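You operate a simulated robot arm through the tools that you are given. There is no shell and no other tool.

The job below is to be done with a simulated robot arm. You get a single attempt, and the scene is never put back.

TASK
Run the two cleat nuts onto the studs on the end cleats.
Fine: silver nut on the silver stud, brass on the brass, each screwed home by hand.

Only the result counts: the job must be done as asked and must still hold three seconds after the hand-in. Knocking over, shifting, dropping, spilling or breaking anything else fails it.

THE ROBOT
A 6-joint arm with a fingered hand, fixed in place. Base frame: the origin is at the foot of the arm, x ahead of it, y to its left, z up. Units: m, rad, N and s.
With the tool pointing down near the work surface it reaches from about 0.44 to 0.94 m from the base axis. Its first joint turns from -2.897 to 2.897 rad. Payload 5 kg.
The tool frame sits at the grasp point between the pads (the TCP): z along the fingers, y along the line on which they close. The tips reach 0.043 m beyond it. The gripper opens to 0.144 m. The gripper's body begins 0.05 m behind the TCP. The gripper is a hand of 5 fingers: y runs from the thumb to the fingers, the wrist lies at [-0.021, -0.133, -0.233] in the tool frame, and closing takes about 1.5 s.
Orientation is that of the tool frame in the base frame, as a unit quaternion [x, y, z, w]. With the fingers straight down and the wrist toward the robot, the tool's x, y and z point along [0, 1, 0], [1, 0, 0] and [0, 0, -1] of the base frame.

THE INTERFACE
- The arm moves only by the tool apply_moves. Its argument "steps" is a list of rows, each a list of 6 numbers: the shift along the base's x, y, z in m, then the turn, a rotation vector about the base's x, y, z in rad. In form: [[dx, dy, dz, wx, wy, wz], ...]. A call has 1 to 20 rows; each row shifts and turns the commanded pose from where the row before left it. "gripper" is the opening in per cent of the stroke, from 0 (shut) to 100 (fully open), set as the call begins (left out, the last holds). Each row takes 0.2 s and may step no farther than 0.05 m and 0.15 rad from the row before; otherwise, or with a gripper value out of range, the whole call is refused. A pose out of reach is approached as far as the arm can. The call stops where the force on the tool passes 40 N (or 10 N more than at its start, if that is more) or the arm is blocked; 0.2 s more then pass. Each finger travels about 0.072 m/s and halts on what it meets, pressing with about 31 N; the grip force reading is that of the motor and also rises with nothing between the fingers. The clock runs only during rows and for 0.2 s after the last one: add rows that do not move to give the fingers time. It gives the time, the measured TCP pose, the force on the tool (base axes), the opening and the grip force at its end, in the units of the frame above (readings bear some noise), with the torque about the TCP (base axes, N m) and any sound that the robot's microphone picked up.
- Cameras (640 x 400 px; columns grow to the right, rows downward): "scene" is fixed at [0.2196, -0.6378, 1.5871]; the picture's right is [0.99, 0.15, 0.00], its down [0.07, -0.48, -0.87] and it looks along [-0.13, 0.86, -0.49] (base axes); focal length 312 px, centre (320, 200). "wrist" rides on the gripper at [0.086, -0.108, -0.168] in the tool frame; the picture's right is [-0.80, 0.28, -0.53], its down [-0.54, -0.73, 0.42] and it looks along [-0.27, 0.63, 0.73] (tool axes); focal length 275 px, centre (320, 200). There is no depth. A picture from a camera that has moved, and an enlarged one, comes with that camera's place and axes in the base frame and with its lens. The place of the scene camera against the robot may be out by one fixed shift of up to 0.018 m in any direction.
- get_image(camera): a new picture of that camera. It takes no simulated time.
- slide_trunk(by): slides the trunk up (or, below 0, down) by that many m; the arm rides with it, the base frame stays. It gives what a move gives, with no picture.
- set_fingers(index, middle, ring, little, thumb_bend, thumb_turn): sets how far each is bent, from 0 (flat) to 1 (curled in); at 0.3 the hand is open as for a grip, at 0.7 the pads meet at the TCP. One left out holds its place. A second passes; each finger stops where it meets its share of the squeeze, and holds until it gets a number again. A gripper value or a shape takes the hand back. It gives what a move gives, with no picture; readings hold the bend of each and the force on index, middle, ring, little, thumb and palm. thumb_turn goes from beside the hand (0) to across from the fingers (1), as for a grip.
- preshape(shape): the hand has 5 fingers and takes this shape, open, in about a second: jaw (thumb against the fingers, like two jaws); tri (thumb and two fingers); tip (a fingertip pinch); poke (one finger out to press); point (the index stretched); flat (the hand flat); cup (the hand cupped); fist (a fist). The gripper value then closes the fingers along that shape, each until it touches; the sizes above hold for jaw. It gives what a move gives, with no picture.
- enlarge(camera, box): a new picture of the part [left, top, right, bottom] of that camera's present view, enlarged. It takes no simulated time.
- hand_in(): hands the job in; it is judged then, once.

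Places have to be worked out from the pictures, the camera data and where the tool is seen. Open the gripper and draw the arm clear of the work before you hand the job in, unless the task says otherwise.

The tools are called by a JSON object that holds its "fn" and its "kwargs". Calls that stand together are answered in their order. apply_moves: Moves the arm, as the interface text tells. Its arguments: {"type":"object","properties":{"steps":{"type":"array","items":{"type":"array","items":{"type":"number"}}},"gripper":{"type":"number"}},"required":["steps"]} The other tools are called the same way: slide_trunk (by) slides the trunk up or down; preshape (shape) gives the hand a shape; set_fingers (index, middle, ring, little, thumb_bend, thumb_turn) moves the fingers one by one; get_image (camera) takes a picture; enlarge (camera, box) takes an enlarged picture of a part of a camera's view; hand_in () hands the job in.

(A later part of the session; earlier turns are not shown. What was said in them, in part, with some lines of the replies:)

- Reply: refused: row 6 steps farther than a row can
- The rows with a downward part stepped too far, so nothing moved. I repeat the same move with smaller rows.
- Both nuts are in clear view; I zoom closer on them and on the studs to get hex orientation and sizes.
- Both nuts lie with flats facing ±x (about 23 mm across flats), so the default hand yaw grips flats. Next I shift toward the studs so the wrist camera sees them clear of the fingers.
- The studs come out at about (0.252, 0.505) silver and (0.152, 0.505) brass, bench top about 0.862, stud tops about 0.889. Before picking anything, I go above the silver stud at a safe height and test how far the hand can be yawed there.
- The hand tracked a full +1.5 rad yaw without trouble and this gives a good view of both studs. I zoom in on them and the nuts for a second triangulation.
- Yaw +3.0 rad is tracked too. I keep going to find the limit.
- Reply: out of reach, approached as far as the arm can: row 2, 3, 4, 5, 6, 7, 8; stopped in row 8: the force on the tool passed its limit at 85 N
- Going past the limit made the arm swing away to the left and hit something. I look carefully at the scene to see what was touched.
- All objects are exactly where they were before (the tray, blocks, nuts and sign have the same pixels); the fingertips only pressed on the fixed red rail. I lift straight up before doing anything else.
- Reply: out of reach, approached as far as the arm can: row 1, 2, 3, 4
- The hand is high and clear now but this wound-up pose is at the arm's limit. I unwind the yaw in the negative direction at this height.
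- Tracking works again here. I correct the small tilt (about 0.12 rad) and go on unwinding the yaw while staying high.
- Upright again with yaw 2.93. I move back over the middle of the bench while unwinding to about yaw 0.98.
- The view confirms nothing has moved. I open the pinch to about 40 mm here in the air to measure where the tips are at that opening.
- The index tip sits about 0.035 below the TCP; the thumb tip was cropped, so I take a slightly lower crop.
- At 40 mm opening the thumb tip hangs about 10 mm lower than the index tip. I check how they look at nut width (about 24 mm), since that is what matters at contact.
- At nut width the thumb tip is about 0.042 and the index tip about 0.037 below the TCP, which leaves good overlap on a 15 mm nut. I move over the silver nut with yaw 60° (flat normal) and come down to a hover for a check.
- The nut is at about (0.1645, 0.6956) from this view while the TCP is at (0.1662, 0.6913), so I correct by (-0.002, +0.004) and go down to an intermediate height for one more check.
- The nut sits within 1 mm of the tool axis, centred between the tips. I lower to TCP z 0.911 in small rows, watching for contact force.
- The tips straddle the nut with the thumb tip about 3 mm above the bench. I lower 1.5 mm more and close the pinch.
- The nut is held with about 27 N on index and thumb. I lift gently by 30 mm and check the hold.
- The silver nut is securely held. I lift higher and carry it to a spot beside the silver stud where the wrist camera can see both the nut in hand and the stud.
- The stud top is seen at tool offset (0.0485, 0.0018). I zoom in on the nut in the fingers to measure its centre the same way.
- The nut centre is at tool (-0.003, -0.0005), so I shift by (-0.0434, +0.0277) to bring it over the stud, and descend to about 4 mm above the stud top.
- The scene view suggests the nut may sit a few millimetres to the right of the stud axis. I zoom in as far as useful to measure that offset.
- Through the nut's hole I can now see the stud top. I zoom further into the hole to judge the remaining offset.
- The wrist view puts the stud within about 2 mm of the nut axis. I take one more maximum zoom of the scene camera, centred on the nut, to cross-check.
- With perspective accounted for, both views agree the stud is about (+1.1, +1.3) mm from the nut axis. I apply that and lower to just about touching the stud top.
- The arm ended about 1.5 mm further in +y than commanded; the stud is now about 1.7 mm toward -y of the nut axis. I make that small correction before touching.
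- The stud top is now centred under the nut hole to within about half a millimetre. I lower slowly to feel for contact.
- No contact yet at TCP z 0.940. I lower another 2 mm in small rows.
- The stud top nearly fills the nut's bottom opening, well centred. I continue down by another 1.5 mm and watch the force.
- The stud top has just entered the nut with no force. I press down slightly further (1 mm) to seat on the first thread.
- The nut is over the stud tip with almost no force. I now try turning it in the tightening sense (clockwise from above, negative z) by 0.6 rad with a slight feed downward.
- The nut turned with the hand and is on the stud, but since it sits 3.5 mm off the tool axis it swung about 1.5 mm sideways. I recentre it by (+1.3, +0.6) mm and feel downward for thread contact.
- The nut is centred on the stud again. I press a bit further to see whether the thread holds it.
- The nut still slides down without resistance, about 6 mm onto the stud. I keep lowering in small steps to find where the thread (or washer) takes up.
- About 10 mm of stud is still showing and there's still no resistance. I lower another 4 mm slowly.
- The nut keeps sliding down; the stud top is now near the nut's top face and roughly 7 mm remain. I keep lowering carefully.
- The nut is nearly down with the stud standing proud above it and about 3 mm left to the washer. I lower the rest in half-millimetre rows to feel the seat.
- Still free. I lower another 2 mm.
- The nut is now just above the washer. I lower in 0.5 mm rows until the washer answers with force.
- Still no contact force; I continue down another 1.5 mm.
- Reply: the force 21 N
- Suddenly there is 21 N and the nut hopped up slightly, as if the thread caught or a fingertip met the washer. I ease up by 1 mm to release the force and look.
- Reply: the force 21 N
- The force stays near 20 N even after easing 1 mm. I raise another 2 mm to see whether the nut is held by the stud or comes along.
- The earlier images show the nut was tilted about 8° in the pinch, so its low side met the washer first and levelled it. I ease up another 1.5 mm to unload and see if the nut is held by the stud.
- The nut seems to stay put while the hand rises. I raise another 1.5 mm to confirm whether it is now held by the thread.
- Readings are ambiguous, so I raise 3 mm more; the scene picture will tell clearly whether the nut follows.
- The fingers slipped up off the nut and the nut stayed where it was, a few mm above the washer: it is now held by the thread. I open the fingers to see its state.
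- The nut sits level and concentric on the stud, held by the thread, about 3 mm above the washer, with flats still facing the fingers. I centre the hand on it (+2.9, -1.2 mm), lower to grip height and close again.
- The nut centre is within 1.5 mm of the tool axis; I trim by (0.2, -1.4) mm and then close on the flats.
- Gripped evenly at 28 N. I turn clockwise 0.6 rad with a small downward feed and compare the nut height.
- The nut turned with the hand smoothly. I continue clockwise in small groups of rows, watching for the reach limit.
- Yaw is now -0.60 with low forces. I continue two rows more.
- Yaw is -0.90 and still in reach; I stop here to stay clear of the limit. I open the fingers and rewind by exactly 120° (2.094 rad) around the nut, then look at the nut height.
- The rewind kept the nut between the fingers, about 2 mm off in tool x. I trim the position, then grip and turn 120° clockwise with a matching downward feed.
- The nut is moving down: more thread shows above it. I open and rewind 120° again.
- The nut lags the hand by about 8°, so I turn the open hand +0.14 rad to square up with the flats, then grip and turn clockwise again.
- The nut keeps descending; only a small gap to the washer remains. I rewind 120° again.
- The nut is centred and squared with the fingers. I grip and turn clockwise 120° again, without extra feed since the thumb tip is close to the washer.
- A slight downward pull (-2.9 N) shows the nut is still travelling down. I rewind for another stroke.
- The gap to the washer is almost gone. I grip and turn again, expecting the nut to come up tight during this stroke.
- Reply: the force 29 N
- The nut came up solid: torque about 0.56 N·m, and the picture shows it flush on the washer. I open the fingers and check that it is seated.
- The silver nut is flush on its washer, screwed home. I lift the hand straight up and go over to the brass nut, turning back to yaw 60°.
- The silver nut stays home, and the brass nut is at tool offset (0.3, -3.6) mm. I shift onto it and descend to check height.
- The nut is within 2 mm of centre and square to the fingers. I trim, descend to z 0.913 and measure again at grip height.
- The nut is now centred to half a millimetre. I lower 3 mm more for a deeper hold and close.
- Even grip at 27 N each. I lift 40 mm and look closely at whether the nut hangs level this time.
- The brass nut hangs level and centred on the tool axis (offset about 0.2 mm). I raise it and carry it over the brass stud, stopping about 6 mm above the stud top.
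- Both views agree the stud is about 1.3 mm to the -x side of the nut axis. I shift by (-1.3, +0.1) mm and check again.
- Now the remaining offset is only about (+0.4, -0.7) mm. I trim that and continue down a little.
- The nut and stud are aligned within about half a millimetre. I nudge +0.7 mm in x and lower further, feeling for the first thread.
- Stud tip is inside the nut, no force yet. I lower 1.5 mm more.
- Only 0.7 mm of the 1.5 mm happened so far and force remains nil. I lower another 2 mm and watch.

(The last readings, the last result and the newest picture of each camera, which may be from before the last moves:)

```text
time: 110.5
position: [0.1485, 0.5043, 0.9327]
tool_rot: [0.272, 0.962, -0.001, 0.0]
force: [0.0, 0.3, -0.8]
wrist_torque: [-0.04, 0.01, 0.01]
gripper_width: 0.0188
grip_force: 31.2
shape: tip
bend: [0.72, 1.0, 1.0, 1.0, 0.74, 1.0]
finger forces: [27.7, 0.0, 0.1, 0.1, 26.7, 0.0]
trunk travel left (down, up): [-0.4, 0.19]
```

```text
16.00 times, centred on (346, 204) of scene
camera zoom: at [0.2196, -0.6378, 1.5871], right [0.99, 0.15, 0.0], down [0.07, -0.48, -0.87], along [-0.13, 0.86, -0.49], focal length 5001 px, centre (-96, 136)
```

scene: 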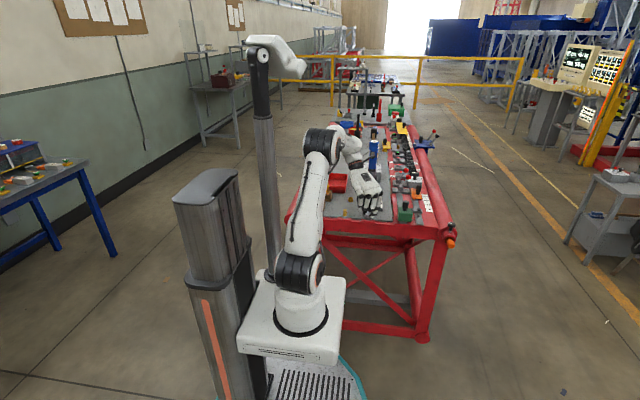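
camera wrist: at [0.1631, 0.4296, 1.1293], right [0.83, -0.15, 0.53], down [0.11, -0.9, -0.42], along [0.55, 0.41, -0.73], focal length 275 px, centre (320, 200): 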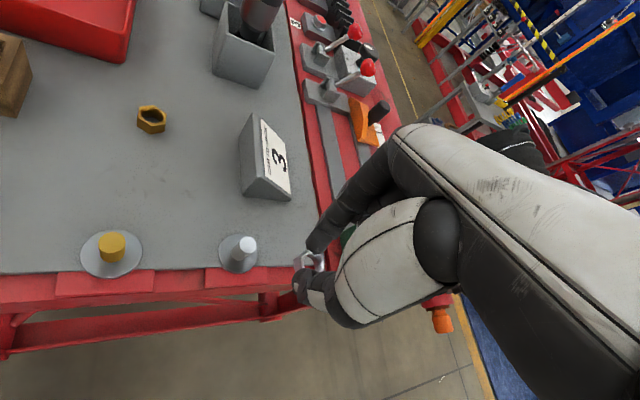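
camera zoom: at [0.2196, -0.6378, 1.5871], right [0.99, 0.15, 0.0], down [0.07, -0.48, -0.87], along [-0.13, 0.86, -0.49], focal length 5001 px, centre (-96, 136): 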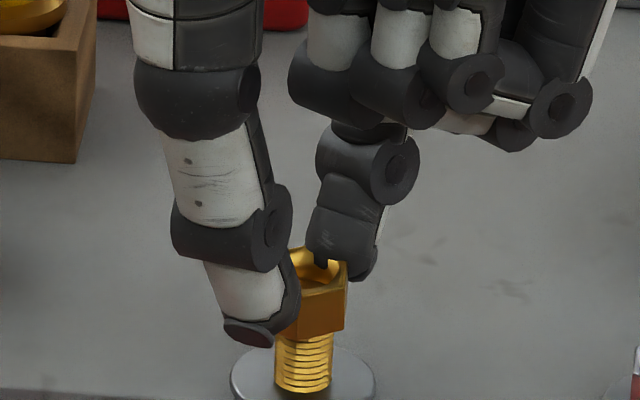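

The brass nut, even level, slides freely over the upper stud just as the silver one did, so the thread only bites lower down. I keep lowering gently.

{"fn": "apply_moves", "kwargs": {"steps": [[0, 0, -0.001, 0, 0, 0], [0, 0, -0.001, 0, 0, 0], [0, 0, -0.001, 0, 0, 0], [0, 0, -0.001, 0, 0, 0], [0, 0, 0, 0, 0, 0]]}}

{"fn": "enlarge", "kwargs": {"camera": "wrist", "box": [280, 235, 328, 271]}}

{"fn": "enlarge", "kwargs": {"camera": "scene", "box": [340, 197, 352, 211]}}

```text
time: 111.7
position: [0.1498, 0.5037, 0.9293]
tool_rot: [0.274, 0.962, -0.001, 0.0]
force: [0.1, 0.3, -1.0]
wrist_torque: [0.03, 0.03, 0.02]
gripper_width: 0.0183
grip_force: 31.1
shape: tip
bend: [0.72, 1.0, 1.0, 1.0, 0.74, 1.0]
finger forces: [27.5, 0.1, 0.0, 0.1, 26.8, 0.1]
trunk travel left (down, up): [-0.4, 0.19]
```

```text
11.11 times, centred on (304, 253) of wrist
camera zoom: at [0.0193, 0.4573, 1.0977], right [0.83, -0.18, 0.53], down [0.08, -0.9, -0.42], along [0.56, 0.39, -0.73], focal length 3059 px, centre (498, -389)
```

zoom: 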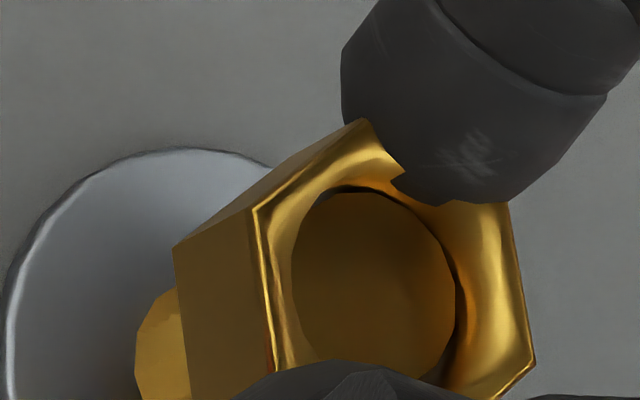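

```text
16.00 times, centred on (346, 204) of scene
camera zoom: at [0.2196, -0.6378, 1.5871], right [0.99, 0.15, 0.0], down [0.07, -0.48, -0.87], along [-0.13, 0.86, -0.49], focal length 5001 px, centre (-96, 136)
```

zoom: 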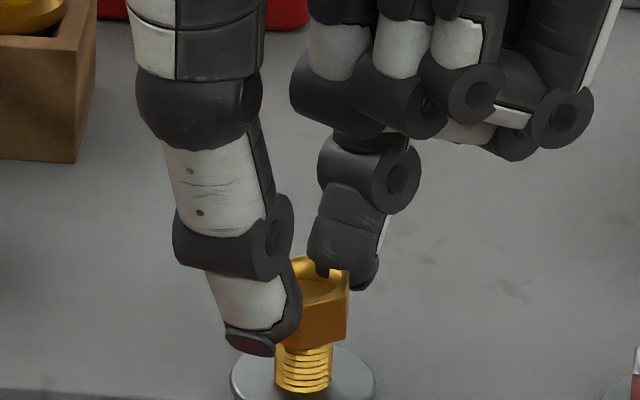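

Well centred and sliding freely. I lower 5 mm more.

{"fn": "apply_moves", "kwargs": {"steps": [[0, 0, -0.001, 0, 0, 0], [0, 0, -0.001, 0, 0, 0], [0, 0, -0.001, 0, 0, 0], [0, 0, -0.001, 0, 0, 0], [0, 0, -0.001, 0, 0, 0], [0, 0, 0, 0, 0, 0]]}}

{"fn": "enlarge", "kwargs": {"camera": "wrist", "box": [280, 235, 328, 271]}}

{"fn": "enlarge", "kwargs": {"camera": "scene", "box": [340, 197, 352, 211]}}

```text
time: 113.1
position: [0.1488, 0.5032, 0.9246]
tool_rot: [0.273, 0.962, -0.001, 0.0]
force: [0.2, -0.4, -0.9]
wrist_torque: [0.02, 0.03, -0.01]
gripper_width: 0.0189
grip_force: 31.1
shape: tip
bend: [0.72, 1.0, 1.0, 1.0, 0.74, 1.0]
finger forces: [27.5, 0.0, 0.0, 0.0, 26.7, 0.0]
trunk travel left (down, up): [-0.4, 0.19]
```

```text
11.11 times, centred on (304, 253) of wrist
camera zoom: at [0.019, 0.4577, 1.0926], right [0.83, -0.18, 0.53], down [0.08, -0.9, -0.42], along [0.56, 0.39, -0.73], focal length 3059 px, centre (498, -389)
```

zoom: 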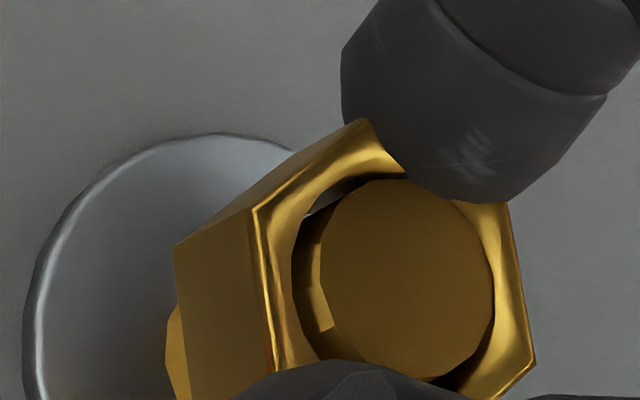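

```text
16.00 times, centred on (346, 204) of scene
camera zoom: at [0.2196, -0.6378, 1.5871], right [0.99, 0.15, 0.0], down [0.07, -0.48, -0.87], along [-0.13, 0.86, -0.49], focal length 5001 px, centre (-96, 136)
```

zoom: 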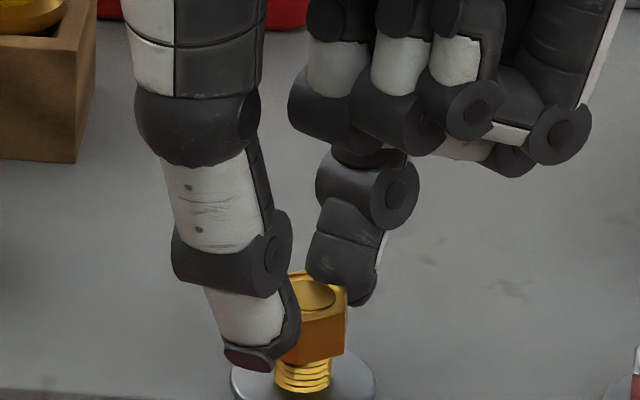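

About 12 mm still to go by both estimates. I lower another 7 mm.

{"fn": "apply_moves", "kwargs": {"steps": [[0, 0, -0.001, 0, 0, 0], [0, 0, -0.001, 0, 0, 0], [0, 0, -0.001, 0, 0, 0], [0, 0, -0.001, 0, 0, 0], [0, 0, -0.001, 0, 0, 0], [0, 0, -0.001, 0, 0, 0], [0, 0, -0.001, 0, 0, 0], [0, 0, 0, 0, 0, 0]]}}

{"fn": "enlarge", "kwargs": {"camera": "wrist", "box": [280, 235, 328, 271]}}

{"fn": "enlarge", "kwargs": {"camera": "scene", "box": [340, 199, 352, 213]}}

```text
time: 114.9
position: [0.151, 0.504, 0.917]
tool_rot: [0.273, 0.962, -0.001, -0.001]
force: [0.4, 1.2, 0.1]
wrist_torque: [-0.01, -0.03, -0.02]
gripper_width: 0.0186
grip_force: 31.3
shape: tip
bend: [0.72, 1.0, 1.0, 1.0, 0.74, 1.0]
finger forces: [30.4, 0.0, 0.1, 0.0, 28.9, 0.1]
trunk travel left (down, up): [-0.4, 0.19]
```

```text
11.11 times, centred on (304, 253) of wrist
camera zoom: at [0.0197, 0.4579, 1.0853], right [0.83, -0.18, 0.53], down [0.08, -0.9, -0.42], along [0.56, 0.39, -0.73], focal length 3059 px, centre (498, -389)
```

zoom: 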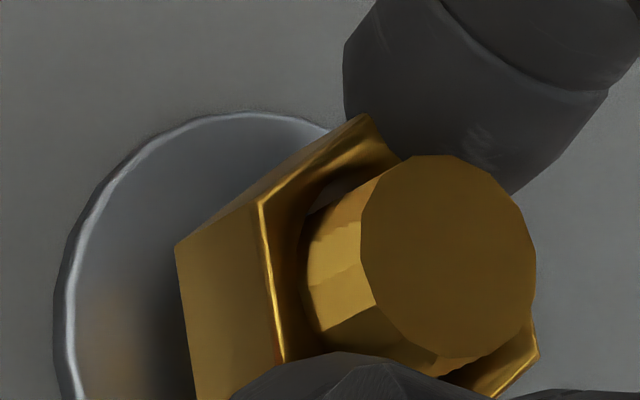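

```text
16.00 times, centred on (346, 206) of scene
camera zoom: at [0.2196, -0.6378, 1.5871], right [0.99, 0.15, 0.0], down [0.07, -0.48, -0.87], along [-0.13, 0.86, -0.49], focal length 5001 px, centre (-96, 104)
```

zoom: 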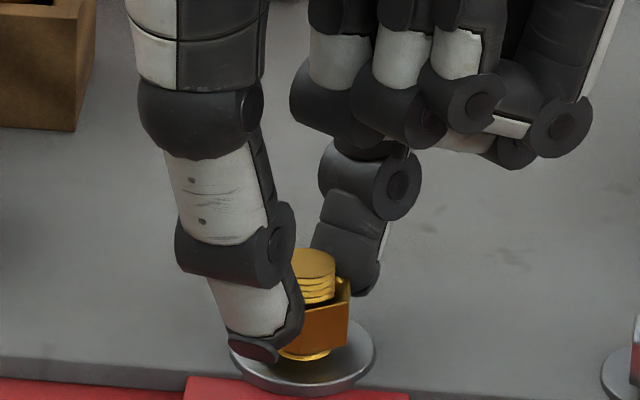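

Finger forces rose slightly about 4 mm above the washer, where the silver nut's thread caught. I turn clockwise 0.6 rad with a small feed to see if it bites.

{"fn": "apply_moves", "kwargs": {"steps": [[0, 0, -5e-05, 0, 0, -0.15], [0, 0, -5e-05, 0, 0, -0.15], [0, 0, -5e-05, 0, 0, -0.15], [0, 0, -5e-05, 0, 0, -0.15], [0, 0, 0, 0, 0, 0]]}}

{"fn": "enlarge", "kwargs": {"camera": "wrist", "box": [280, 235, 328, 271]}}

{"fn": "enlarge", "kwargs": {"camera": "scene", "box": [340, 199, 352, 213]}}

```text
time: 116.1
position: [0.149, 0.5047, 0.9169]
tool_rot: [0.547, 0.837, -0.001, -0.001]
force: [2.6, 2.3, 1.8]
wrist_torque: [0.07, -0.02, -0.03]
gripper_width: 0.0184
grip_force: 30.7
shape: tip
bend: [0.72, 1.0, 1.0, 1.0, 0.74, 1.0]
finger forces: [31.5, 0.0, 0.0, 0.0, 29.3, 0.0]
trunk travel left (down, up): [-0.4, 0.19]
```

```text
11.11 times, centred on (304, 253) of wrist
camera zoom: at [0.0156, 0.5399, 1.0845], right [0.58, -0.61, 0.53], down [-0.45, -0.79, -0.42], along [0.68, 0.01, -0.73], focal length 3059 px, centre (498, -389)
```

zoom: 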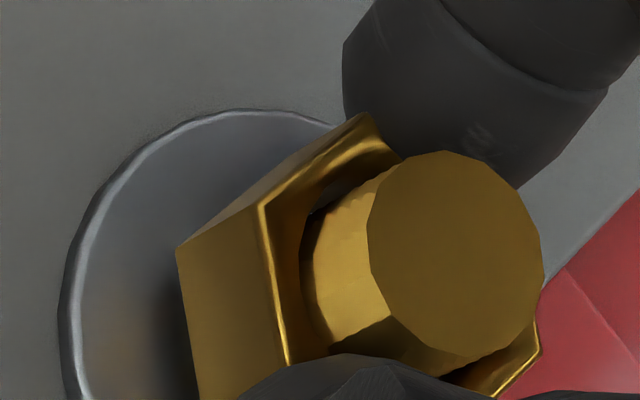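

```text
16.00 times, centred on (346, 206) of scene
camera zoom: at [0.2196, -0.6378, 1.5871], right [0.99, 0.15, 0.0], down [0.07, -0.48, -0.87], along [-0.13, 0.86, -0.49], focal length 5001 px, centre (-96, 104)
```

zoom: 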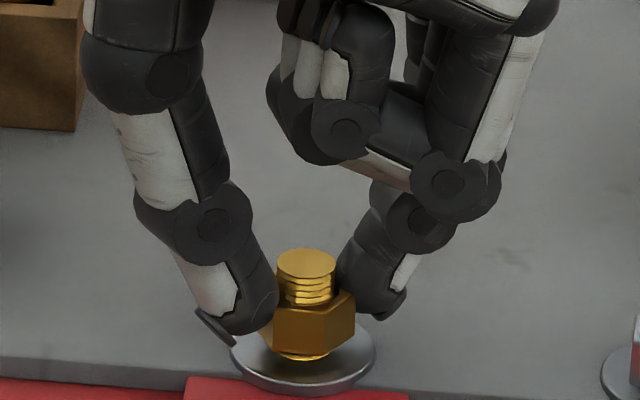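

There are small lateral reactions suggesting the stud has hold of the nut. I open the fingers to see whether it stays up by its thread.

{"fn": "apply_moves", "kwargs": {"steps": [[0, 0, 0, 0, 0, 0], [0, 0, 0, 0, 0, 0], [0, 0, 0, 0, 0, 0], [0, 0, 0, 0, 0, 0]], "gripper": 28}}

{"fn": "enlarge", "kwargs": {"camera": "wrist", "box": [270, 235, 350, 285]}}

{"fn": "enlarge", "kwargs": {"camera": "scene", "box": [340, 199, 352, 213]}}

```text
time: 117.1
position: [0.1502, 0.5048, 0.9167]
tool_rot: [0.545, 0.838, -0.001, 0.0]
force: [-0.7, -0.4, 0.0]
wrist_torque: [-0.04, -0.03, 0.0]
gripper_width: 0.0401
grip_force: 0.1
shape: tip
bend: [0.73, 0.98, 0.99, 0.99, 0.74, 1.0]
finger forces: [0.0, 0.0, 0.0, 0.0, 0.0, 0.1]
trunk travel left (down, up): [-0.4, 0.19]
```

```text
8.00 times, centred on (310, 260) of wrist
camera zoom: at [0.0155, 0.5396, 1.0843], right [0.58, -0.61, 0.53], down [-0.44, -0.79, -0.42], along [0.68, 0.01, -0.73], focal length 2202 px, centre (400, -280)
```

zoom: 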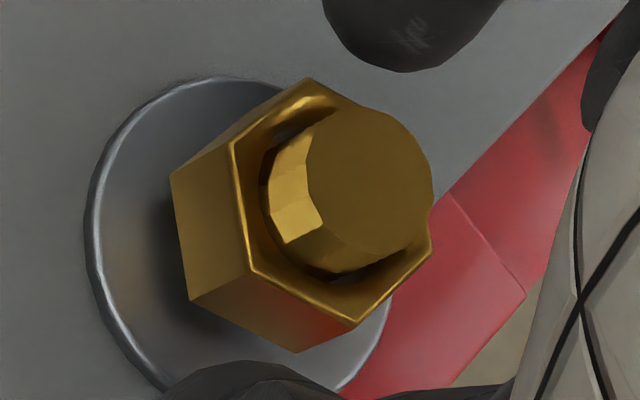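

```text
16.00 times, centred on (346, 206) of scene
camera zoom: at [0.2196, -0.6378, 1.5871], right [0.99, 0.15, 0.0], down [0.07, -0.48, -0.87], along [-0.13, 0.86, -0.49], focal length 5001 px, centre (-96, 104)
```

zoom: 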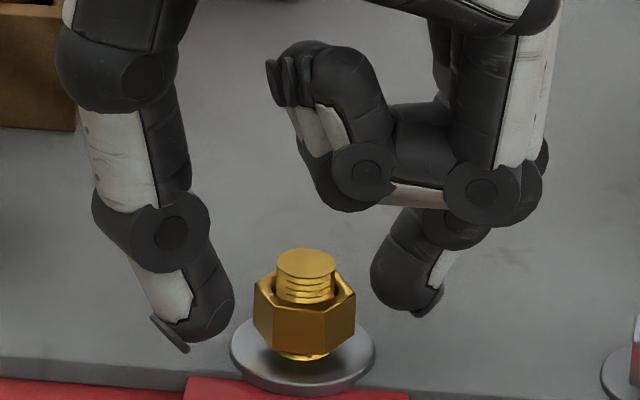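

The brass nut stays up, level and concentric: its thread has caught about 4 mm above the washer. I square up with its flats at yaw 1.54, centre and lower slightly before gripping.

{"fn": "apply_moves", "kwargs": {"steps": [[0.001, 0.0005, -0.002, 0, 0, 0.14], [0, 0, -0.002, 0, 0, 0.14], [0, 0, 0, 0, 0, 0.14], [0, 0, 0, 0, 0, 0.14], [0, 0, 0, 0, 0, 0.14], [0, 0, 0, 0, 0, 0.14], [0, 0, 0, 0, 0, 0.14], [0, 0, 0, 0, 0, 0.144], [0, 0, 0, 0, 0, 0]]}}

{"fn": "enlarge", "kwargs": {"camera": "wrist", "box": [270, 235, 350, 285]}}

{"fn": "enlarge", "kwargs": {"camera": "scene", "box": [340, 199, 352, 213]}}

```text
time: 119.1
position: [0.1505, 0.5054, 0.9144]
tool_rot: [0.016, 1.0, -0.001, 0.0]
force: [0.6, -0.1, 0.2]
wrist_torque: [-0.02, 0.02, 0.01]
gripper_width: 0.0402
grip_force: 0.0
shape: tip
bend: [0.73, 0.98, 0.99, 0.99, 0.74, 1.0]
finger forces: [0.0, 0.1, 0.1, 0.0, 0.0, 0.0]
trunk travel left (down, up): [-0.4, 0.19]
```

```text
8.00 times, centred on (310, 260) of wrist
camera zoom: at [0.0621, 0.3996, 1.0811], right [0.8, 0.26, 0.53], down [0.52, -0.74, -0.42], along [0.29, 0.62, -0.73], focal length 2202 px, centre (400, -280)
```

zoom: 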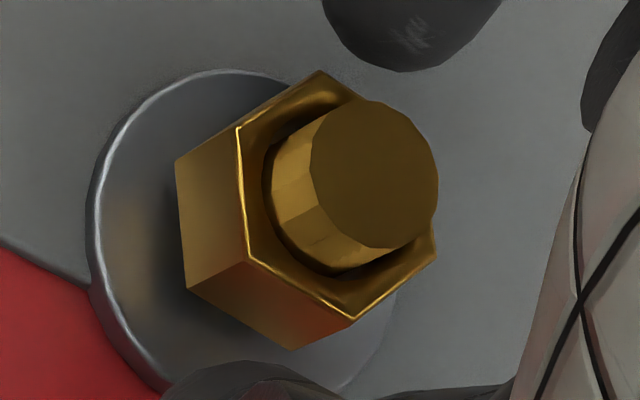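

```text
16.00 times, centred on (346, 206) of scene
camera zoom: at [0.2196, -0.6378, 1.5871], right [0.99, 0.15, 0.0], down [0.07, -0.48, -0.87], along [-0.13, 0.86, -0.49], focal length 5001 px, centre (-96, 104)
```

zoom: 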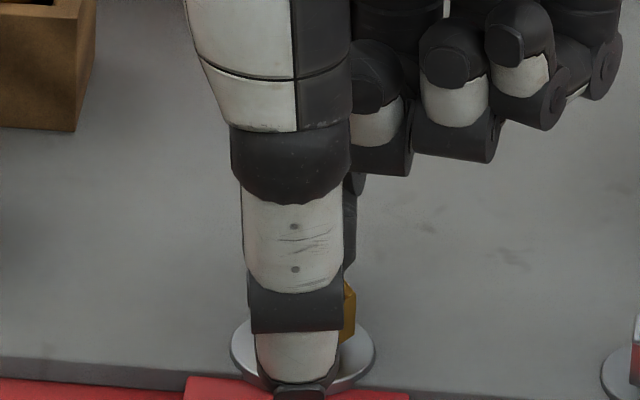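

Square and centred within 1 mm. I trim -1 mm in x, grip, and turn clockwise 120° with feed.

{"fn": "apply_moves", "kwargs": {"steps": [[-0.001, 0.0002, -0.0005, 0, 0, 0], [0, 0, 0, 0, 0, 0]]}}

{"fn": "apply_moves", "kwargs": {"steps": [[0, 0, 0, 0, 0, 0], [0, 0, 0, 0, 0, 0], [0, 0, 0, 0, 0, 0], [0, 0, -5e-05, 0, 0, -0.15], [0, 0, -5e-05, 0, 0, -0.15], [0, 0, -5e-05, 0, 0, -0.15], [0, 0, -5e-05, 0, 0, -0.15], [0, 0, -5e-05, 0, 0, -0.15], [0, 0, -5e-05, 0, 0, -0.15], [0, 0, -5e-05, 0, 0, -0.15], [0, 0, -5e-05, 0, 0, -0.15], [0, 0, -5e-05, 0, 0, -0.15], [0, 0, -5e-05, 0, 0, -0.15], [0, 0, -5e-05, 0, 0, -0.15], [0, 0, -5e-05, 0, 0, -0.15], [0, 0, -5e-05, 0, 0, -0.15], [0, 0, -5e-05, 0, 0, -0.1444], [0, 0, 0, 0, 0, 0]], "gripper": 0}}

{"fn": "enlarge", "kwargs": {"camera": "wrist", "box": [270, 235, 350, 285]}}

{"fn": "enlarge", "kwargs": {"camera": "scene", "box": [340, 199, 352, 213]}}

```text
time: 119.7
position: [0.1506, 0.5052, 0.9132]
tool_rot: [0.014, 1.0, -0.001, 0.0]
force: [0.5, 0.7, -0.1]
wrist_torque: [-0.01, 0.0, -0.01]
gripper_width: 0.0402
grip_force: 0.0
shape: tip
bend: [0.73, 0.98, 0.99, 0.99, 0.74, 1.0]
finger forces: [0.1, 0.1, 0.0, 0.0, 0.0, 0.1]
trunk travel left (down, up): [-0.4, 0.19]
```

```text
time: 123.5
position: [0.1492, 0.5062, 0.9109]
tool_rot: [0.874, 0.486, 0.0, -0.001]
force: [1.8, -0.5, -0.3]
wrist_torque: [-0.04, -0.12, 0.0]
gripper_width: 0.0193
grip_force: 31.0
shape: tip
bend: [0.72, 1.0, 1.0, 1.0, 0.74, 1.0]
finger forces: [30.4, 0.0, 0.0, 0.0, 28.4, 0.0]
trunk travel left (down, up): [-0.4, 0.19]
```

```text
8.00 times, centred on (310, 260) of wrist
camera zoom: at [0.1035, 0.6361, 1.079], right [-0.18, -0.83, 0.53], down [-0.9, -0.08, -0.42], along [0.39, -0.56, -0.73], focal length 2202 px, centre (400, -280)
```

zoom: 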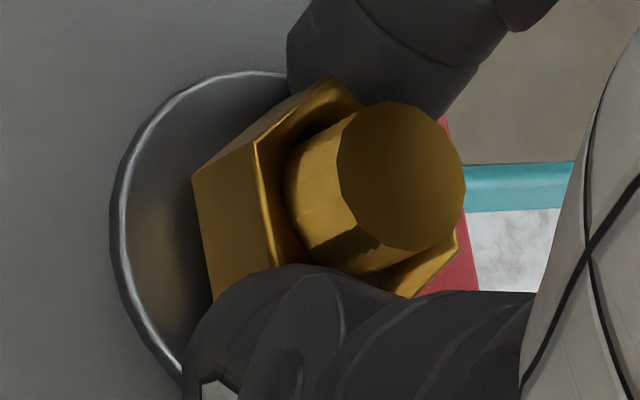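

```text
16.00 times, centred on (346, 206) of scene
camera zoom: at [0.2196, -0.6378, 1.5871], right [0.99, 0.15, 0.0], down [0.07, -0.48, -0.87], along [-0.13, 0.86, -0.49], focal length 5001 px, centre (-96, 104)
```

zoom: 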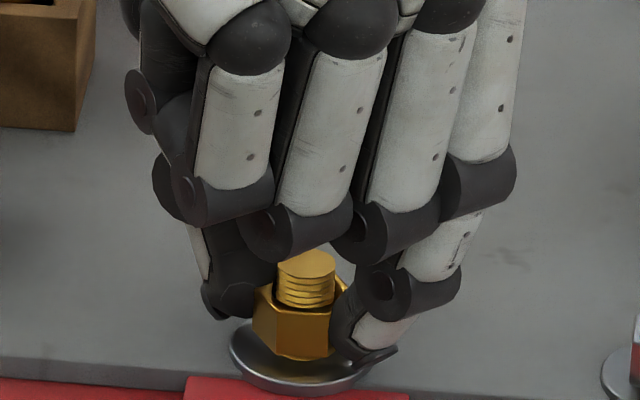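

The brass nut turned with the hand and is moving down smoothly. I open and rewind 120°.

{"fn": "apply_moves", "kwargs": {"steps": [[0, 0, 0, 0, 0, 0], [0, 0, 0, 0, 0, 0], [0, 0, 0, 0, 0, 0], [0, 0, 0, 0, 0, 0.15], [0, 0, 0, 0, 0, 0.15], [0, 0, 0, 0, 0, 0.15], [0, 0, 0, 0, 0, 0.15], [0, 0, 0, 0, 0, 0.15], [0, 0, 0, 0, 0, 0.15], [0, 0, 0, 0, 0, 0.15], [0, 0, 0, 0, 0, 0.15], [0, 0, 0, 0, 0, 0.15], [0, 0, 0, 0, 0, 0.15], [0, 0, 0, 0, 0, 0.15], [0, 0, 0, 0, 0, 0.15], [0, 0, 0, 0, 0, 0.15], [0, 0, 0, 0, 0, 0.15], [0, 0, 0, 0, 0, 0.06], [0, 0, 0, 0, 0, 0]], "gripper": 28}}

{"fn": "enlarge", "kwargs": {"camera": "wrist", "box": [270, 235, 350, 285]}}

```text
time: 127.5
position: [0.1496, 0.505, 0.9116]
tool_rot: [-0.018, 1.0, -0.001, 0.001]
force: [-0.2, 0.1, 0.0]
wrist_torque: [-0.01, 0.0, -0.01]
gripper_width: 0.0403
grip_force: 0.0
shape: tip
bend: [0.73, 0.98, 0.99, 0.99, 0.74, 1.0]
finger forces: [0.1, 0.1, 0.1, 0.0, 0.0, 0.0]
trunk travel left (down, up): [-0.4, 0.19]
```

```text
8.00 times, centred on (310, 260) of wrist
camera zoom: at [0.0676, 0.3946, 1.0787], right [0.79, 0.31, 0.53], down [0.57, -0.71, -0.42], along [0.24, 0.64, -0.73], focal length 2202 px, centre (400, -280)
```

zoom: 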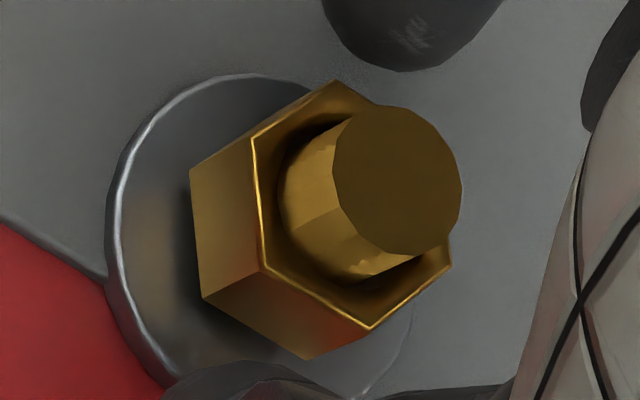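

Well centred and square. Grip and turn another 120°+ clockwise.

{"fn": "apply_moves", "kwargs": {"steps": [[0, 0, 0, 0, 0, 0], [0, 0, 0, 0, 0, 0], [0, 0, 0, 0, 0, 0], [0, 0, -4e-05, 0, 0, -0.15], [0, 0, -4e-05, 0, 0, -0.15], [0, 0, -4e-05, 0, 0, -0.15], [0, 0, -4e-05, 0, 0, -0.15], [0, 0, -4e-05, 0, 0, -0.15], [0, 0, -4e-05, 0, 0, -0.15], [0, 0, -4e-05, 0, 0, -0.15], [0, 0, -4e-05, 0, 0, -0.15], [0, 0, -4e-05, 0, 0, -0.15], [0, 0, -4e-05, 0, 0, -0.15], [0, 0, -4e-05, 0, 0, -0.15], [0, 0, -4e-05, 0, 0, -0.15], [0, 0, -4e-05, 0, 0, -0.15], [0, 0, -4e-05, 0, 0, -0.15], [0, 0, 0, 0, 0, -0.05], [0, 0, 0, 0, 0, 0]], "gripper": 0}}

{"fn": "enlarge", "kwargs": {"camera": "scene", "box": [340, 199, 352, 213]}}

```text
time: 131.5
position: [0.1497, 0.5046, 0.9099]
tool_rot: [0.871, 0.492, -0.001, -0.001]
force: [6.7, 0.2, -1.2]
wrist_torque: [0.03, -0.3, -0.03]
gripper_width: 0.0189
grip_force: 30.5
shape: tip
bend: [0.72, 1.0, 1.0, 1.0, 0.74, 1.0]
finger forces: [32.3, 0.0, 0.0, 0.1, 27.0, 0.0]
trunk travel left (down, up): [-0.4, 0.19]
```

```text
16.00 times, centred on (346, 206) of scene
camera zoom: at [0.2196, -0.6378, 1.5871], right [0.99, 0.15, 0.0], down [0.07, -0.48, -0.87], along [-0.13, 0.86, -0.49], focal length 5001 px, centre (-96, 104)
```

zoom: 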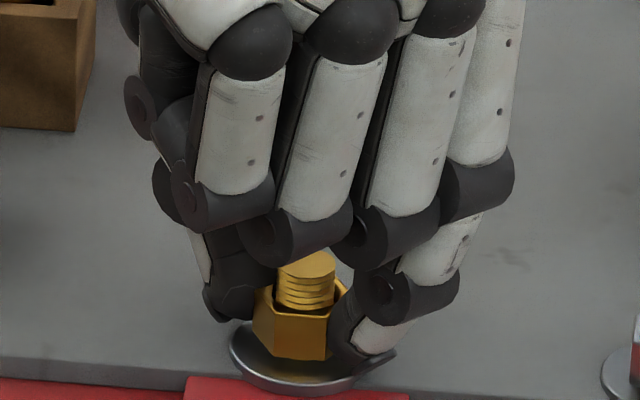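

Progress continues, with more thread visible above the nut. I open and rewind again.

{"fn": "apply_moves", "kwargs": {"steps": [[0, 0, 0, 0, 0, 0], [0, 0, 0, 0, 0, 0], [0, 0, 0, 0, 0, 0], [0, 0, 0, 0, 0, 0.15], [0, 0, 0, 0, 0, 0.15], [0, 0, 0, 0, 0, 0.15], [0, 0, 0, 0, 0, 0.15], [0, 0, 0, 0, 0, 0.15], [0, 0, 0, 0, 0, 0.15], [0, 0, 0, 0, 0, 0.15], [0, 0, 0, 0, 0, 0.15], [0, 0, 0, 0, 0, 0.15], [0, 0, 0, 0, 0, 0.15], [0, 0, 0, 0, 0, 0.15], [0, 0, 0, 0, 0, 0.15], [0, 0, 0, 0, 0, 0.15], [0, 0, 0, 0, 0, 0.15], [0, 0, 0, 0, 0, 0.04], [0, 0, 0, 0, 0, 0]], "gripper": 28}}

{"fn": "enlarge", "kwargs": {"camera": "wrist", "box": [270, 235, 350, 285]}}

```text
time: 135.5
position: [0.1492, 0.5047, 0.9123]
tool_rot: [-0.013, 1.0, -0.002, -0.001]
force: [-0.2, -0.1, 0.7]
wrist_torque: [-0.01, -0.03, 0.0]
gripper_width: 0.0403
grip_force: 0.1
shape: tip
bend: [0.73, 0.98, 0.99, 0.99, 0.74, 1.0]
finger forces: [0.0, 0.0, 0.0, 0.0, 0.1, 0.0]
trunk travel left (down, up): [-0.4, 0.19]
```

```text
8.00 times, centred on (310, 260) of wrist
camera zoom: at [0.0663, 0.3951, 1.0792], right [0.79, 0.31, 0.53], down [0.56, -0.71, -0.42], along [0.25, 0.63, -0.73], focal length 2202 px, centre (400, -280)
```

zoom: 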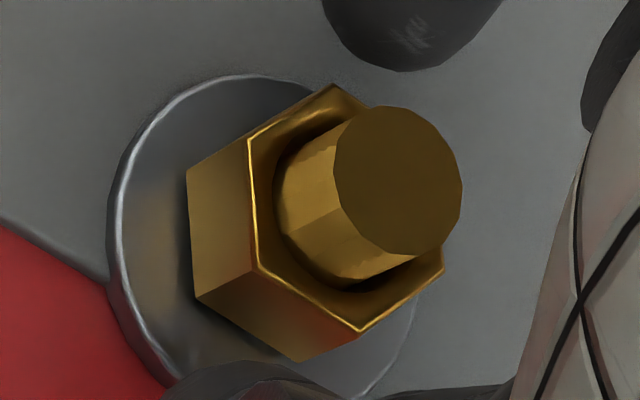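

Centred and square enough. Grip and turn clockwise again.

{"fn": "apply_moves", "kwargs": {"steps": [[0, 0, 0, 0, 0, 0], [0, 0, 0, 0, 0, 0], [0, 0, 0, 0, 0, 0], [0, 0, -4e-05, 0, 0, -0.15], [0, 0, -4e-05, 0, 0, -0.15], [0, 0, -4e-05, 0, 0, -0.15], [0, 0, -4e-05, 0, 0, -0.15], [0, 0, -4e-05, 0, 0, -0.15], [0, 0, -4e-05, 0, 0, -0.15], [0, 0, -4e-05, 0, 0, -0.15], [0, 0, -4e-05, 0, 0, -0.15], [0, 0, -4e-05, 0, 0, -0.15], [0, 0, -4e-05, 0, 0, -0.15], [0, 0, -4e-05, 0, 0, -0.15], [0, 0, -4e-05, 0, 0, -0.15], [0, 0, -4e-05, 0, 0, -0.15], [0, 0, -4e-05, 0, 0, -0.15], [0, 0, 0, 0, 0, -0.03], [0, 0, 0, 0, 0, 0]], "gripper": 0}}

{"fn": "enlarge", "kwargs": {"camera": "scene", "box": [340, 199, 352, 213]}}

{"fn": "enlarge", "kwargs": {"camera": "wrist", "box": [270, 235, 350, 285]}}

```text
time: 139.5
position: [0.1509, 0.5048, 0.9102]
tool_rot: [0.869, 0.495, -0.001, -0.001]
force: [1.9, 3.8, -0.5]
wrist_torque: [0.11, -0.1, 0.04]
gripper_width: 0.0186
grip_force: 31.5
shape: tip
bend: [0.72, 1.0, 1.0, 1.0, 0.74, 1.0]
finger forces: [29.1, 0.0, 0.1, 0.0, 29.4, 0.0]
trunk travel left (down, up): [-0.4, 0.19]
```

```text
16.00 times, centred on (346, 206) of scene
camera zoom: at [0.2196, -0.6378, 1.5871], right [0.99, 0.15, 0.0], down [0.07, -0.48, -0.87], along [-0.13, 0.86, -0.49], focal length 5001 px, centre (-96, 104)
```

zoom: 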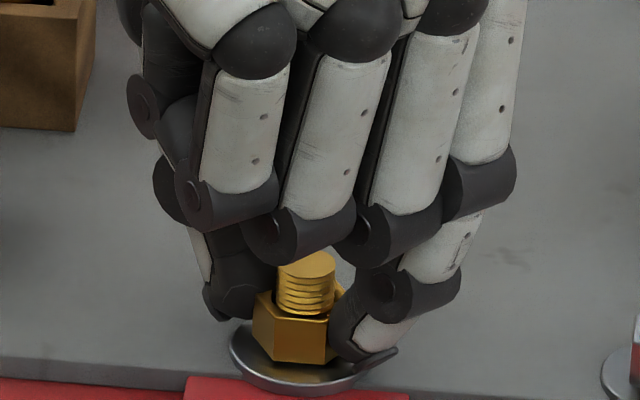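

```text
8.00 times, centred on (310, 260) of wrist
camera zoom: at [0.1007, 0.6345, 1.0785], right [-0.16, -0.83, 0.53], down [-0.9, -0.1, -0.42], along [0.4, -0.55, -0.73], focal length 2202 px, centre (400, -280)
```

zoom: 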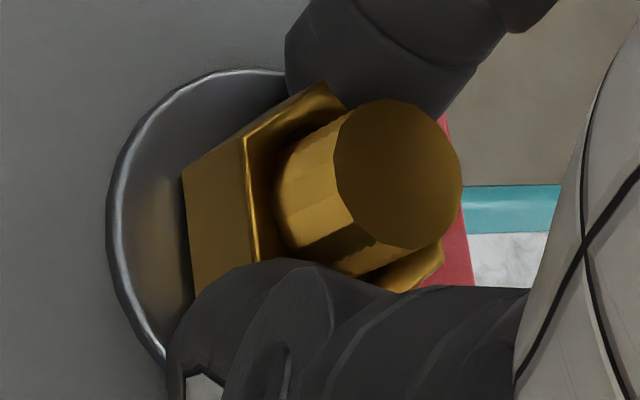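

The nut keeps going down. I open and rewind for the next stroke.

{"fn": "apply_moves", "kwargs": {"steps": [[0, 0, 0, 0, 0, 0], [0, 0, 0, 0, 0, 0], [0, 0, 0, 0, 0, 0], [0, 0, 0, 0, 0, 0.15], [0, 0, 0, 0, 0, 0.15], [0, 0, 0, 0, 0, 0.15], [0, 0, 0, 0, 0, 0.15], [0, 0, 0, 0, 0, 0.15], [0, 0, 0, 0, 0, 0.15], [0, 0, 0, 0, 0, 0.15], [0, 0, 0, 0, 0, 0.15], [0, 0, 0, 0, 0, 0.15], [0, 0, 0, 0, 0, 0.15], [0, 0, 0, 0, 0, 0.15], [0, 0, 0, 0, 0, 0.15], [0, 0, 0, 0, 0, 0.15], [0, 0, 0, 0, 0, 0.15], [0, 0, 0, 0, 0, 0.04], [0, 0, 0, 0, 0, 0]], "gripper": 28}}

{"fn": "enlarge", "kwargs": {"camera": "wrist", "box": [270, 235, 350, 285]}}

```text
time: 143.5
position: [0.1499, 0.5045, 0.9102]
tool_rot: [-0.018, 1.0, 0.0, 0.0]
force: [-0.6, 0.2, -0.3]
wrist_torque: [0.0, -0.03, 0.05]
gripper_width: 0.0401
grip_force: 0.0
shape: tip
bend: [0.73, 0.98, 0.99, 0.99, 0.74, 1.0]
finger forces: [0.0, 0.0, 0.0, 0.0, 0.0, 0.0]
trunk travel left (down, up): [-0.4, 0.19]
```

```text
8.00 times, centred on (310, 260) of wrist
camera zoom: at [0.0682, 0.3935, 1.0785], right [0.79, 0.31, 0.53], down [0.57, -0.71, -0.42], along [0.24, 0.64, -0.73], focal length 2202 px, centre (400, -280)
```

zoom: 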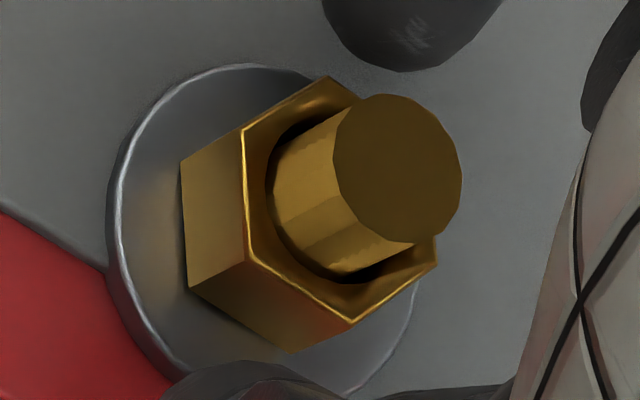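

Centred within 1 mm. Grip and turn again.

{"fn": "apply_moves", "kwargs": {"steps": [[0, 0, 0, 0, 0, 0], [0, 0, 0, 0, 0, 0], [0, 0, 0, 0, 0, 0], [0, 0, -3e-05, 0, 0, -0.15], [0, 0, -3e-05, 0, 0, -0.15], [0, 0, -3e-05, 0, 0, -0.15], [0, 0, -3e-05, 0, 0, -0.15], [0, 0, -3e-05, 0, 0, -0.15], [0, 0, -3e-05, 0, 0, -0.15], [0, 0, -3e-05, 0, 0, -0.15], [0, 0, -3e-05, 0, 0, -0.15], [0, 0, -3e-05, 0, 0, -0.15], [0, 0, -3e-05, 0, 0, -0.15], [0, 0, -3e-05, 0, 0, -0.15], [0, 0, -3e-05, 0, 0, -0.15], [0, 0, -3e-05, 0, 0, -0.15], [0, 0, -3e-05, 0, 0, -0.15], [0, 0, 0, 0, 0, -0.04], [0, 0, 0, 0, 0, 0]], "gripper": 0}}

{"fn": "enlarge", "kwargs": {"camera": "scene", "box": [340, 199, 352, 213]}}

{"fn": "enlarge", "kwargs": {"camera": "wrist", "box": [270, 235, 350, 285]}}

```text
time: 147.4
position: [0.155, 0.5099, 0.9101]
tool_rot: [0.866, 0.5, 0.005, -0.002]
force: [14.1, 20.8, -11.8]
wrist_torque: [0.73, -0.49, 0.49]
gripper_width: 0.0162
grip_force: 31.3
shape: tip
bend: [0.72, 1.0, 1.0, 1.0, 0.73, 1.0]
finger forces: [55.5, 0.1, 0.1, 0.0, 32.2, 0.0]
trunk travel left (down, up): [-0.4, 0.19]
stopped in row 19: the force on the tool passed its limit at 40 N (the readings are from after the stop); the commanded pose is now the measured one
```

```text
16.00 times, centred on (346, 206) of scene
camera zoom: at [0.2196, -0.6378, 1.5871], right [0.99, 0.15, 0.0], down [0.07, -0.48, -0.87], along [-0.13, 0.86, -0.49], focal length 5001 px, centre (-96, 104)
```

zoom: 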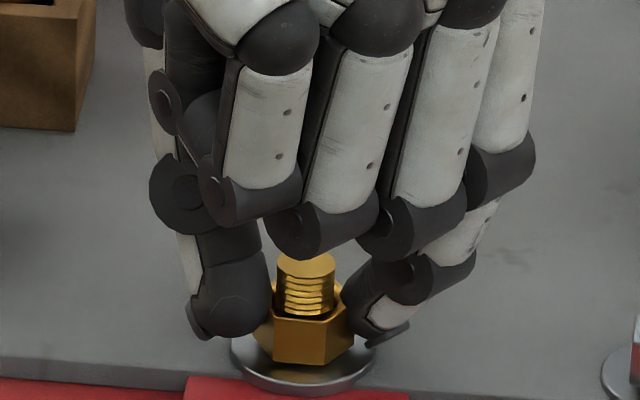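

```text
8.00 times, centred on (310, 260) of wrist
camera zoom: at [0.1031, 0.6381, 1.0786], right [-0.15, -0.84, 0.53], down [-0.9, -0.11, -0.43], along [0.41, -0.54, -0.73], focal length 2202 px, centre (400, -280)
```

zoom: 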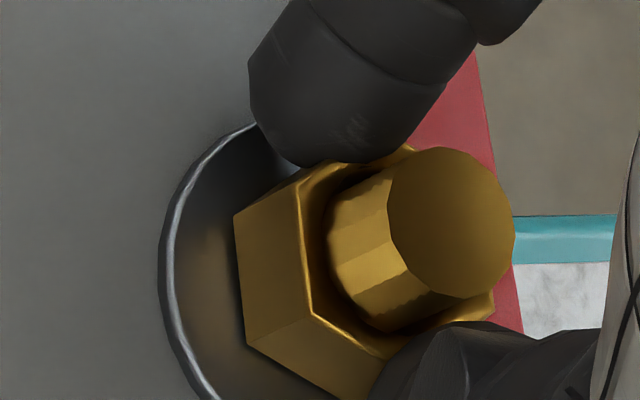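

The brass nut came up tight too: torque about 0.5 N·m and the move stopped on force at the very end. I open the fingers and check the seating.

{"fn": "apply_moves", "kwargs": {"steps": [[0, 0, 0, 0, 0, 0], [0, 0, 0, 0, 0, 0], [0, 0, 0, 0, 0, 0], [0, 0, 0, 0, 0, 0]], "gripper": 32}}

{"fn": "enlarge", "kwargs": {"camera": "scene", "box": [340, 199, 352, 213]}}

{"fn": "enlarge", "kwargs": {"camera": "wrist", "box": [270, 235, 350, 285]}}

```text
time: 148.4
position: [0.1521, 0.5064, 0.9115]
tool_rot: [0.867, 0.499, 0.002, -0.002]
force: [-0.3, 0.3, -0.7]
wrist_torque: [0.02, -0.01, -0.05]
gripper_width: 0.0456
grip_force: 0.1
shape: tip
bend: [0.73, 0.98, 0.99, 0.99, 0.74, 1.0]
finger forces: [0.1, 0.0, 0.0, 0.1, 0.0, 0.0]
trunk travel left (down, up): [-0.4, 0.19]
```

```text
16.00 times, centred on (346, 206) of scene
camera zoom: at [0.2196, -0.6378, 1.5871], right [0.99, 0.15, 0.0], down [0.07, -0.48, -0.87], along [-0.13, 0.86, -0.49], focal length 5001 px, centre (-96, 104)
```

zoom: 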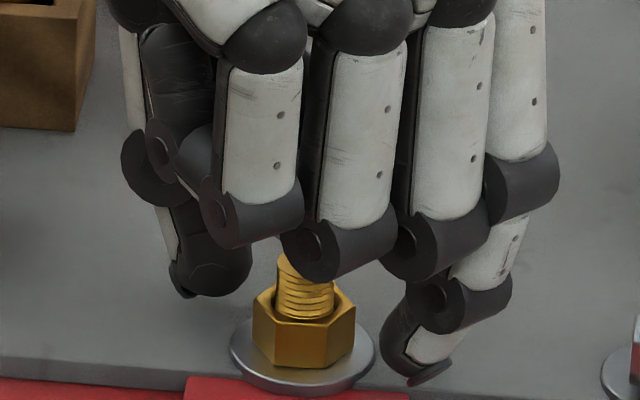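

```text
8.00 times, centred on (310, 260) of wrist
camera zoom: at [0.1015, 0.6354, 1.0797], right [-0.16, -0.83, 0.53], down [-0.9, -0.1, -0.43], along [0.41, -0.54, -0.73], focal length 2202 px, centre (400, -280)
```

zoom: 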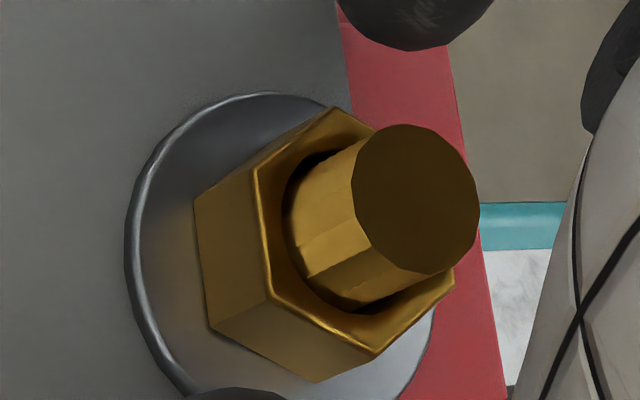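

Looks seated. I lift the hand straight up and compare both nuts from the scene camera with the view clear.

{"fn": "apply_moves", "kwargs": {"steps": [[0, 0, 0.02, 0, 0, 0], [0, 0, 0.035, 0, 0, 0], [0, 0, 0.04, 0, 0, 0], [0, 0.03, 0.03, 0, 0, 0], [0, 0.04, 0, 0, 0, 0], [0, 0.04, 0, 0, 0, 0], [0, 0, 0, 0, 0, 0]]}}

{"fn": "enlarge", "kwargs": {"camera": "scene", "box": [340, 199, 352, 213]}}

{"fn": "enlarge", "kwargs": {"camera": "scene", "box": [364, 201, 376, 215]}}

{"fn": "get_image", "kwargs": {"camera": "wrist"}}

```text
time: 150.0
position: [0.1519, 0.618, 1.0368]
tool_rot: [0.867, 0.499, 0.002, -0.001]
force: [-0.1, 1.3, -0.3]
wrist_torque: [-0.04, 0.01, -0.01]
gripper_width: 0.0458
grip_force: 0.2
shape: tip
bend: [0.73, 0.98, 0.99, 0.99, 0.74, 1.0]
finger forces: [0.1, 0.0, 0.0, 0.0, 0.1, 0.0]
trunk travel left (down, up): [-0.4, 0.19]
```

```text
16.00 times, centred on (346, 206) of scene
camera zoom: at [0.2196, -0.6378, 1.5871], right [0.99, 0.15, 0.0], down [0.07, -0.48, -0.87], along [-0.13, 0.86, -0.49], focal length 5001 px, centre (-96, 104)
```

zoom: 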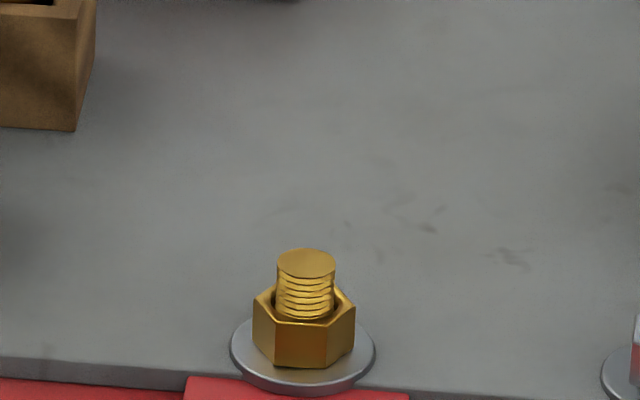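

```text
16.00 times, centred on (370, 208) of scene
camera zoom: at [0.2196, -0.6378, 1.5871], right [0.99, 0.15, 0.0], down [0.07, -0.48, -0.87], along [-0.13, 0.86, -0.49], focal length 5001 px, centre (-480, 72)
```

zoom: 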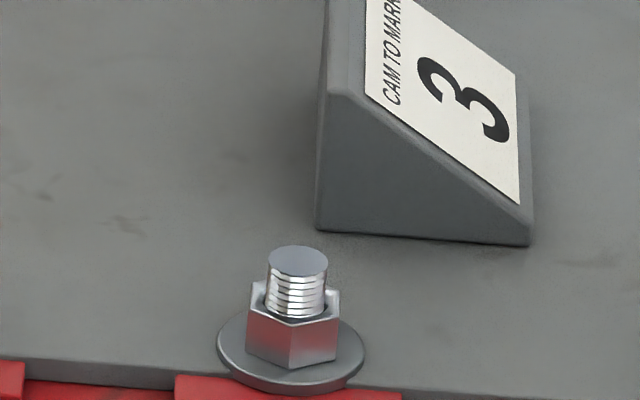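

```text
taken
camera wrist: at [0.1012, 0.7472, 1.2039], right [-0.16, -0.83, 0.53], down [-0.9, -0.1, -0.43], along [0.41, -0.54, -0.73], focal length 275 px, centre (320, 200)
```

wrist: 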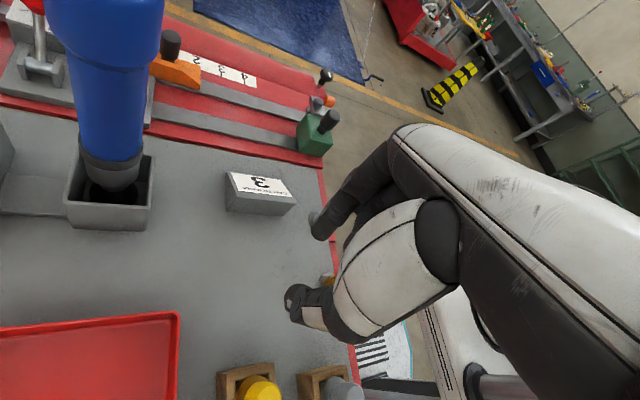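

Both nuts sit flush at the same depth (about 25 mm of stud from washer to tip) and nothing else has moved. I rise, open the hand and return to the starting pose, clear of the work.

{"fn": "apply_moves", "kwargs": {"steps": [[0, 0, 0.04, 0, 0, 0], [0, 0, 0.04, 0, 0, 0], [0, 0, 0.02, 0, 0, 0], [0.0215, -0.0235, 0, 0, 0, 0.1], [0.0215, -0.0235, 0, 0, 0, 0.1], [0.0215, -0.0235, 0, 0, 0, 0.1], [0.0215, -0.0235, 0, 0, 0, 0.1], [0.0215, -0.0235, 0, 0, 0, 0.1], [0.0215, -0.0235, 0, 0, 0, 0.02], [0.0215, -0.0235, 0, 0, 0, 0], [0.0215, -0.0235, 0, 0, 0, 0], [0, 0, 0, 0, 0, 0], [0, 0, 0, 0, 0, 0]], "gripper": 100}}

{"fn": "get_image", "kwargs": {"camera": "scene"}}

{"fn": "enlarge", "kwargs": {"camera": "scene", "box": [310, 160, 390, 220]}}

{"fn": "enlarge", "kwargs": {"camera": "scene", "box": [348, 201, 368, 214]}}

```text
time: 152.8
position: [0.3281, 0.416, 1.1244]
tool_rot: [0.709, 0.705, 0.002, -0.002]
force: [-0.2, 0.6, 0.5]
wrist_torque: [0.0, -0.02, -0.01]
gripper_width: 0.1438
grip_force: 0.1
shape: tip
bend: [0.3, 0.98, 0.99, 0.99, 0.3, 0.98]
finger forces: [0.1, 0.0, 0.0, 0.0, 0.1, 0.1]
out of reach, approached as far as the arm can: row 2, 3
trunk travel left (down, up): [-0.4, 0.19]
```

```text
taken
```

scene: 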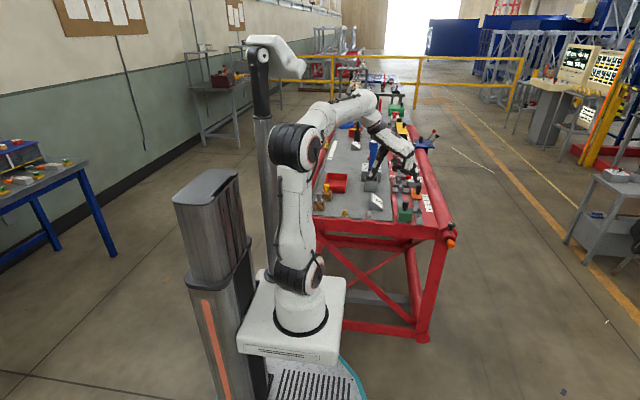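

```text
6.67 times, centred on (350, 190) of scene
camera zoom: at [0.2196, -0.6378, 1.5871], right [0.99, 0.15, 0.0], down [0.07, -0.48, -0.87], along [-0.13, 0.86, -0.49], focal length 2084 px, centre (120, 267)
```

zoom: 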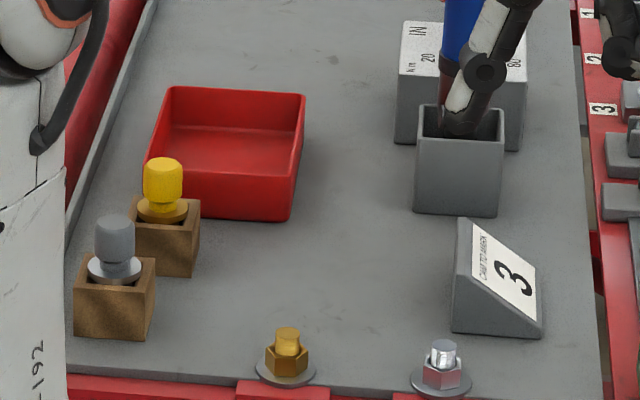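

```text
16.00 times, centred on (358, 208) of scene
camera zoom: at [0.2196, -0.6378, 1.5871], right [0.99, 0.15, 0.0], down [0.07, -0.48, -0.87], along [-0.13, 0.86, -0.49], focal length 5001 px, centre (-288, 80)
```

zoom: 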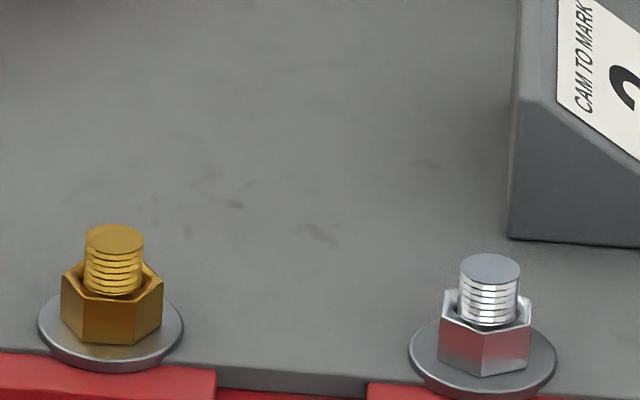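

Both nuts are seated on their matching studs, everything else is unchanged from the first pictures, and the open hand is back at its starting place. I hand the job in.

{"fn": "hand_in", "kwargs": {}}

```text
The job is handed in.
```

Both nuts are screwed home: silver on the silver stud, brass on the brass. I handed the job in, and no verdict has come back.

- **How they went on:** each nut slid freely down the upper part of its stud. The thread only caught about 3–4 mm above the washer. From there I turned each one clockwise by hand, regripping every 120° or so, until it came up solid.
- **Seating:** both stopped at about 0.5 N·m of resistance. In the pictures both sit flush on their washers at the same depth.
- **Arm contact during testing:** while checking how far the hand could turn, I went past the arm's reach. It swung left and its fingertips pressed the fixed red rail at about 85 N. Pictures from before and after show the nearby tray, blocks, nuts and sign in the same places.
- **End state:** in the final pictures of the bench around the nuts, everything else is where it started. The hand is open and back close to its starting position, clear of the work.
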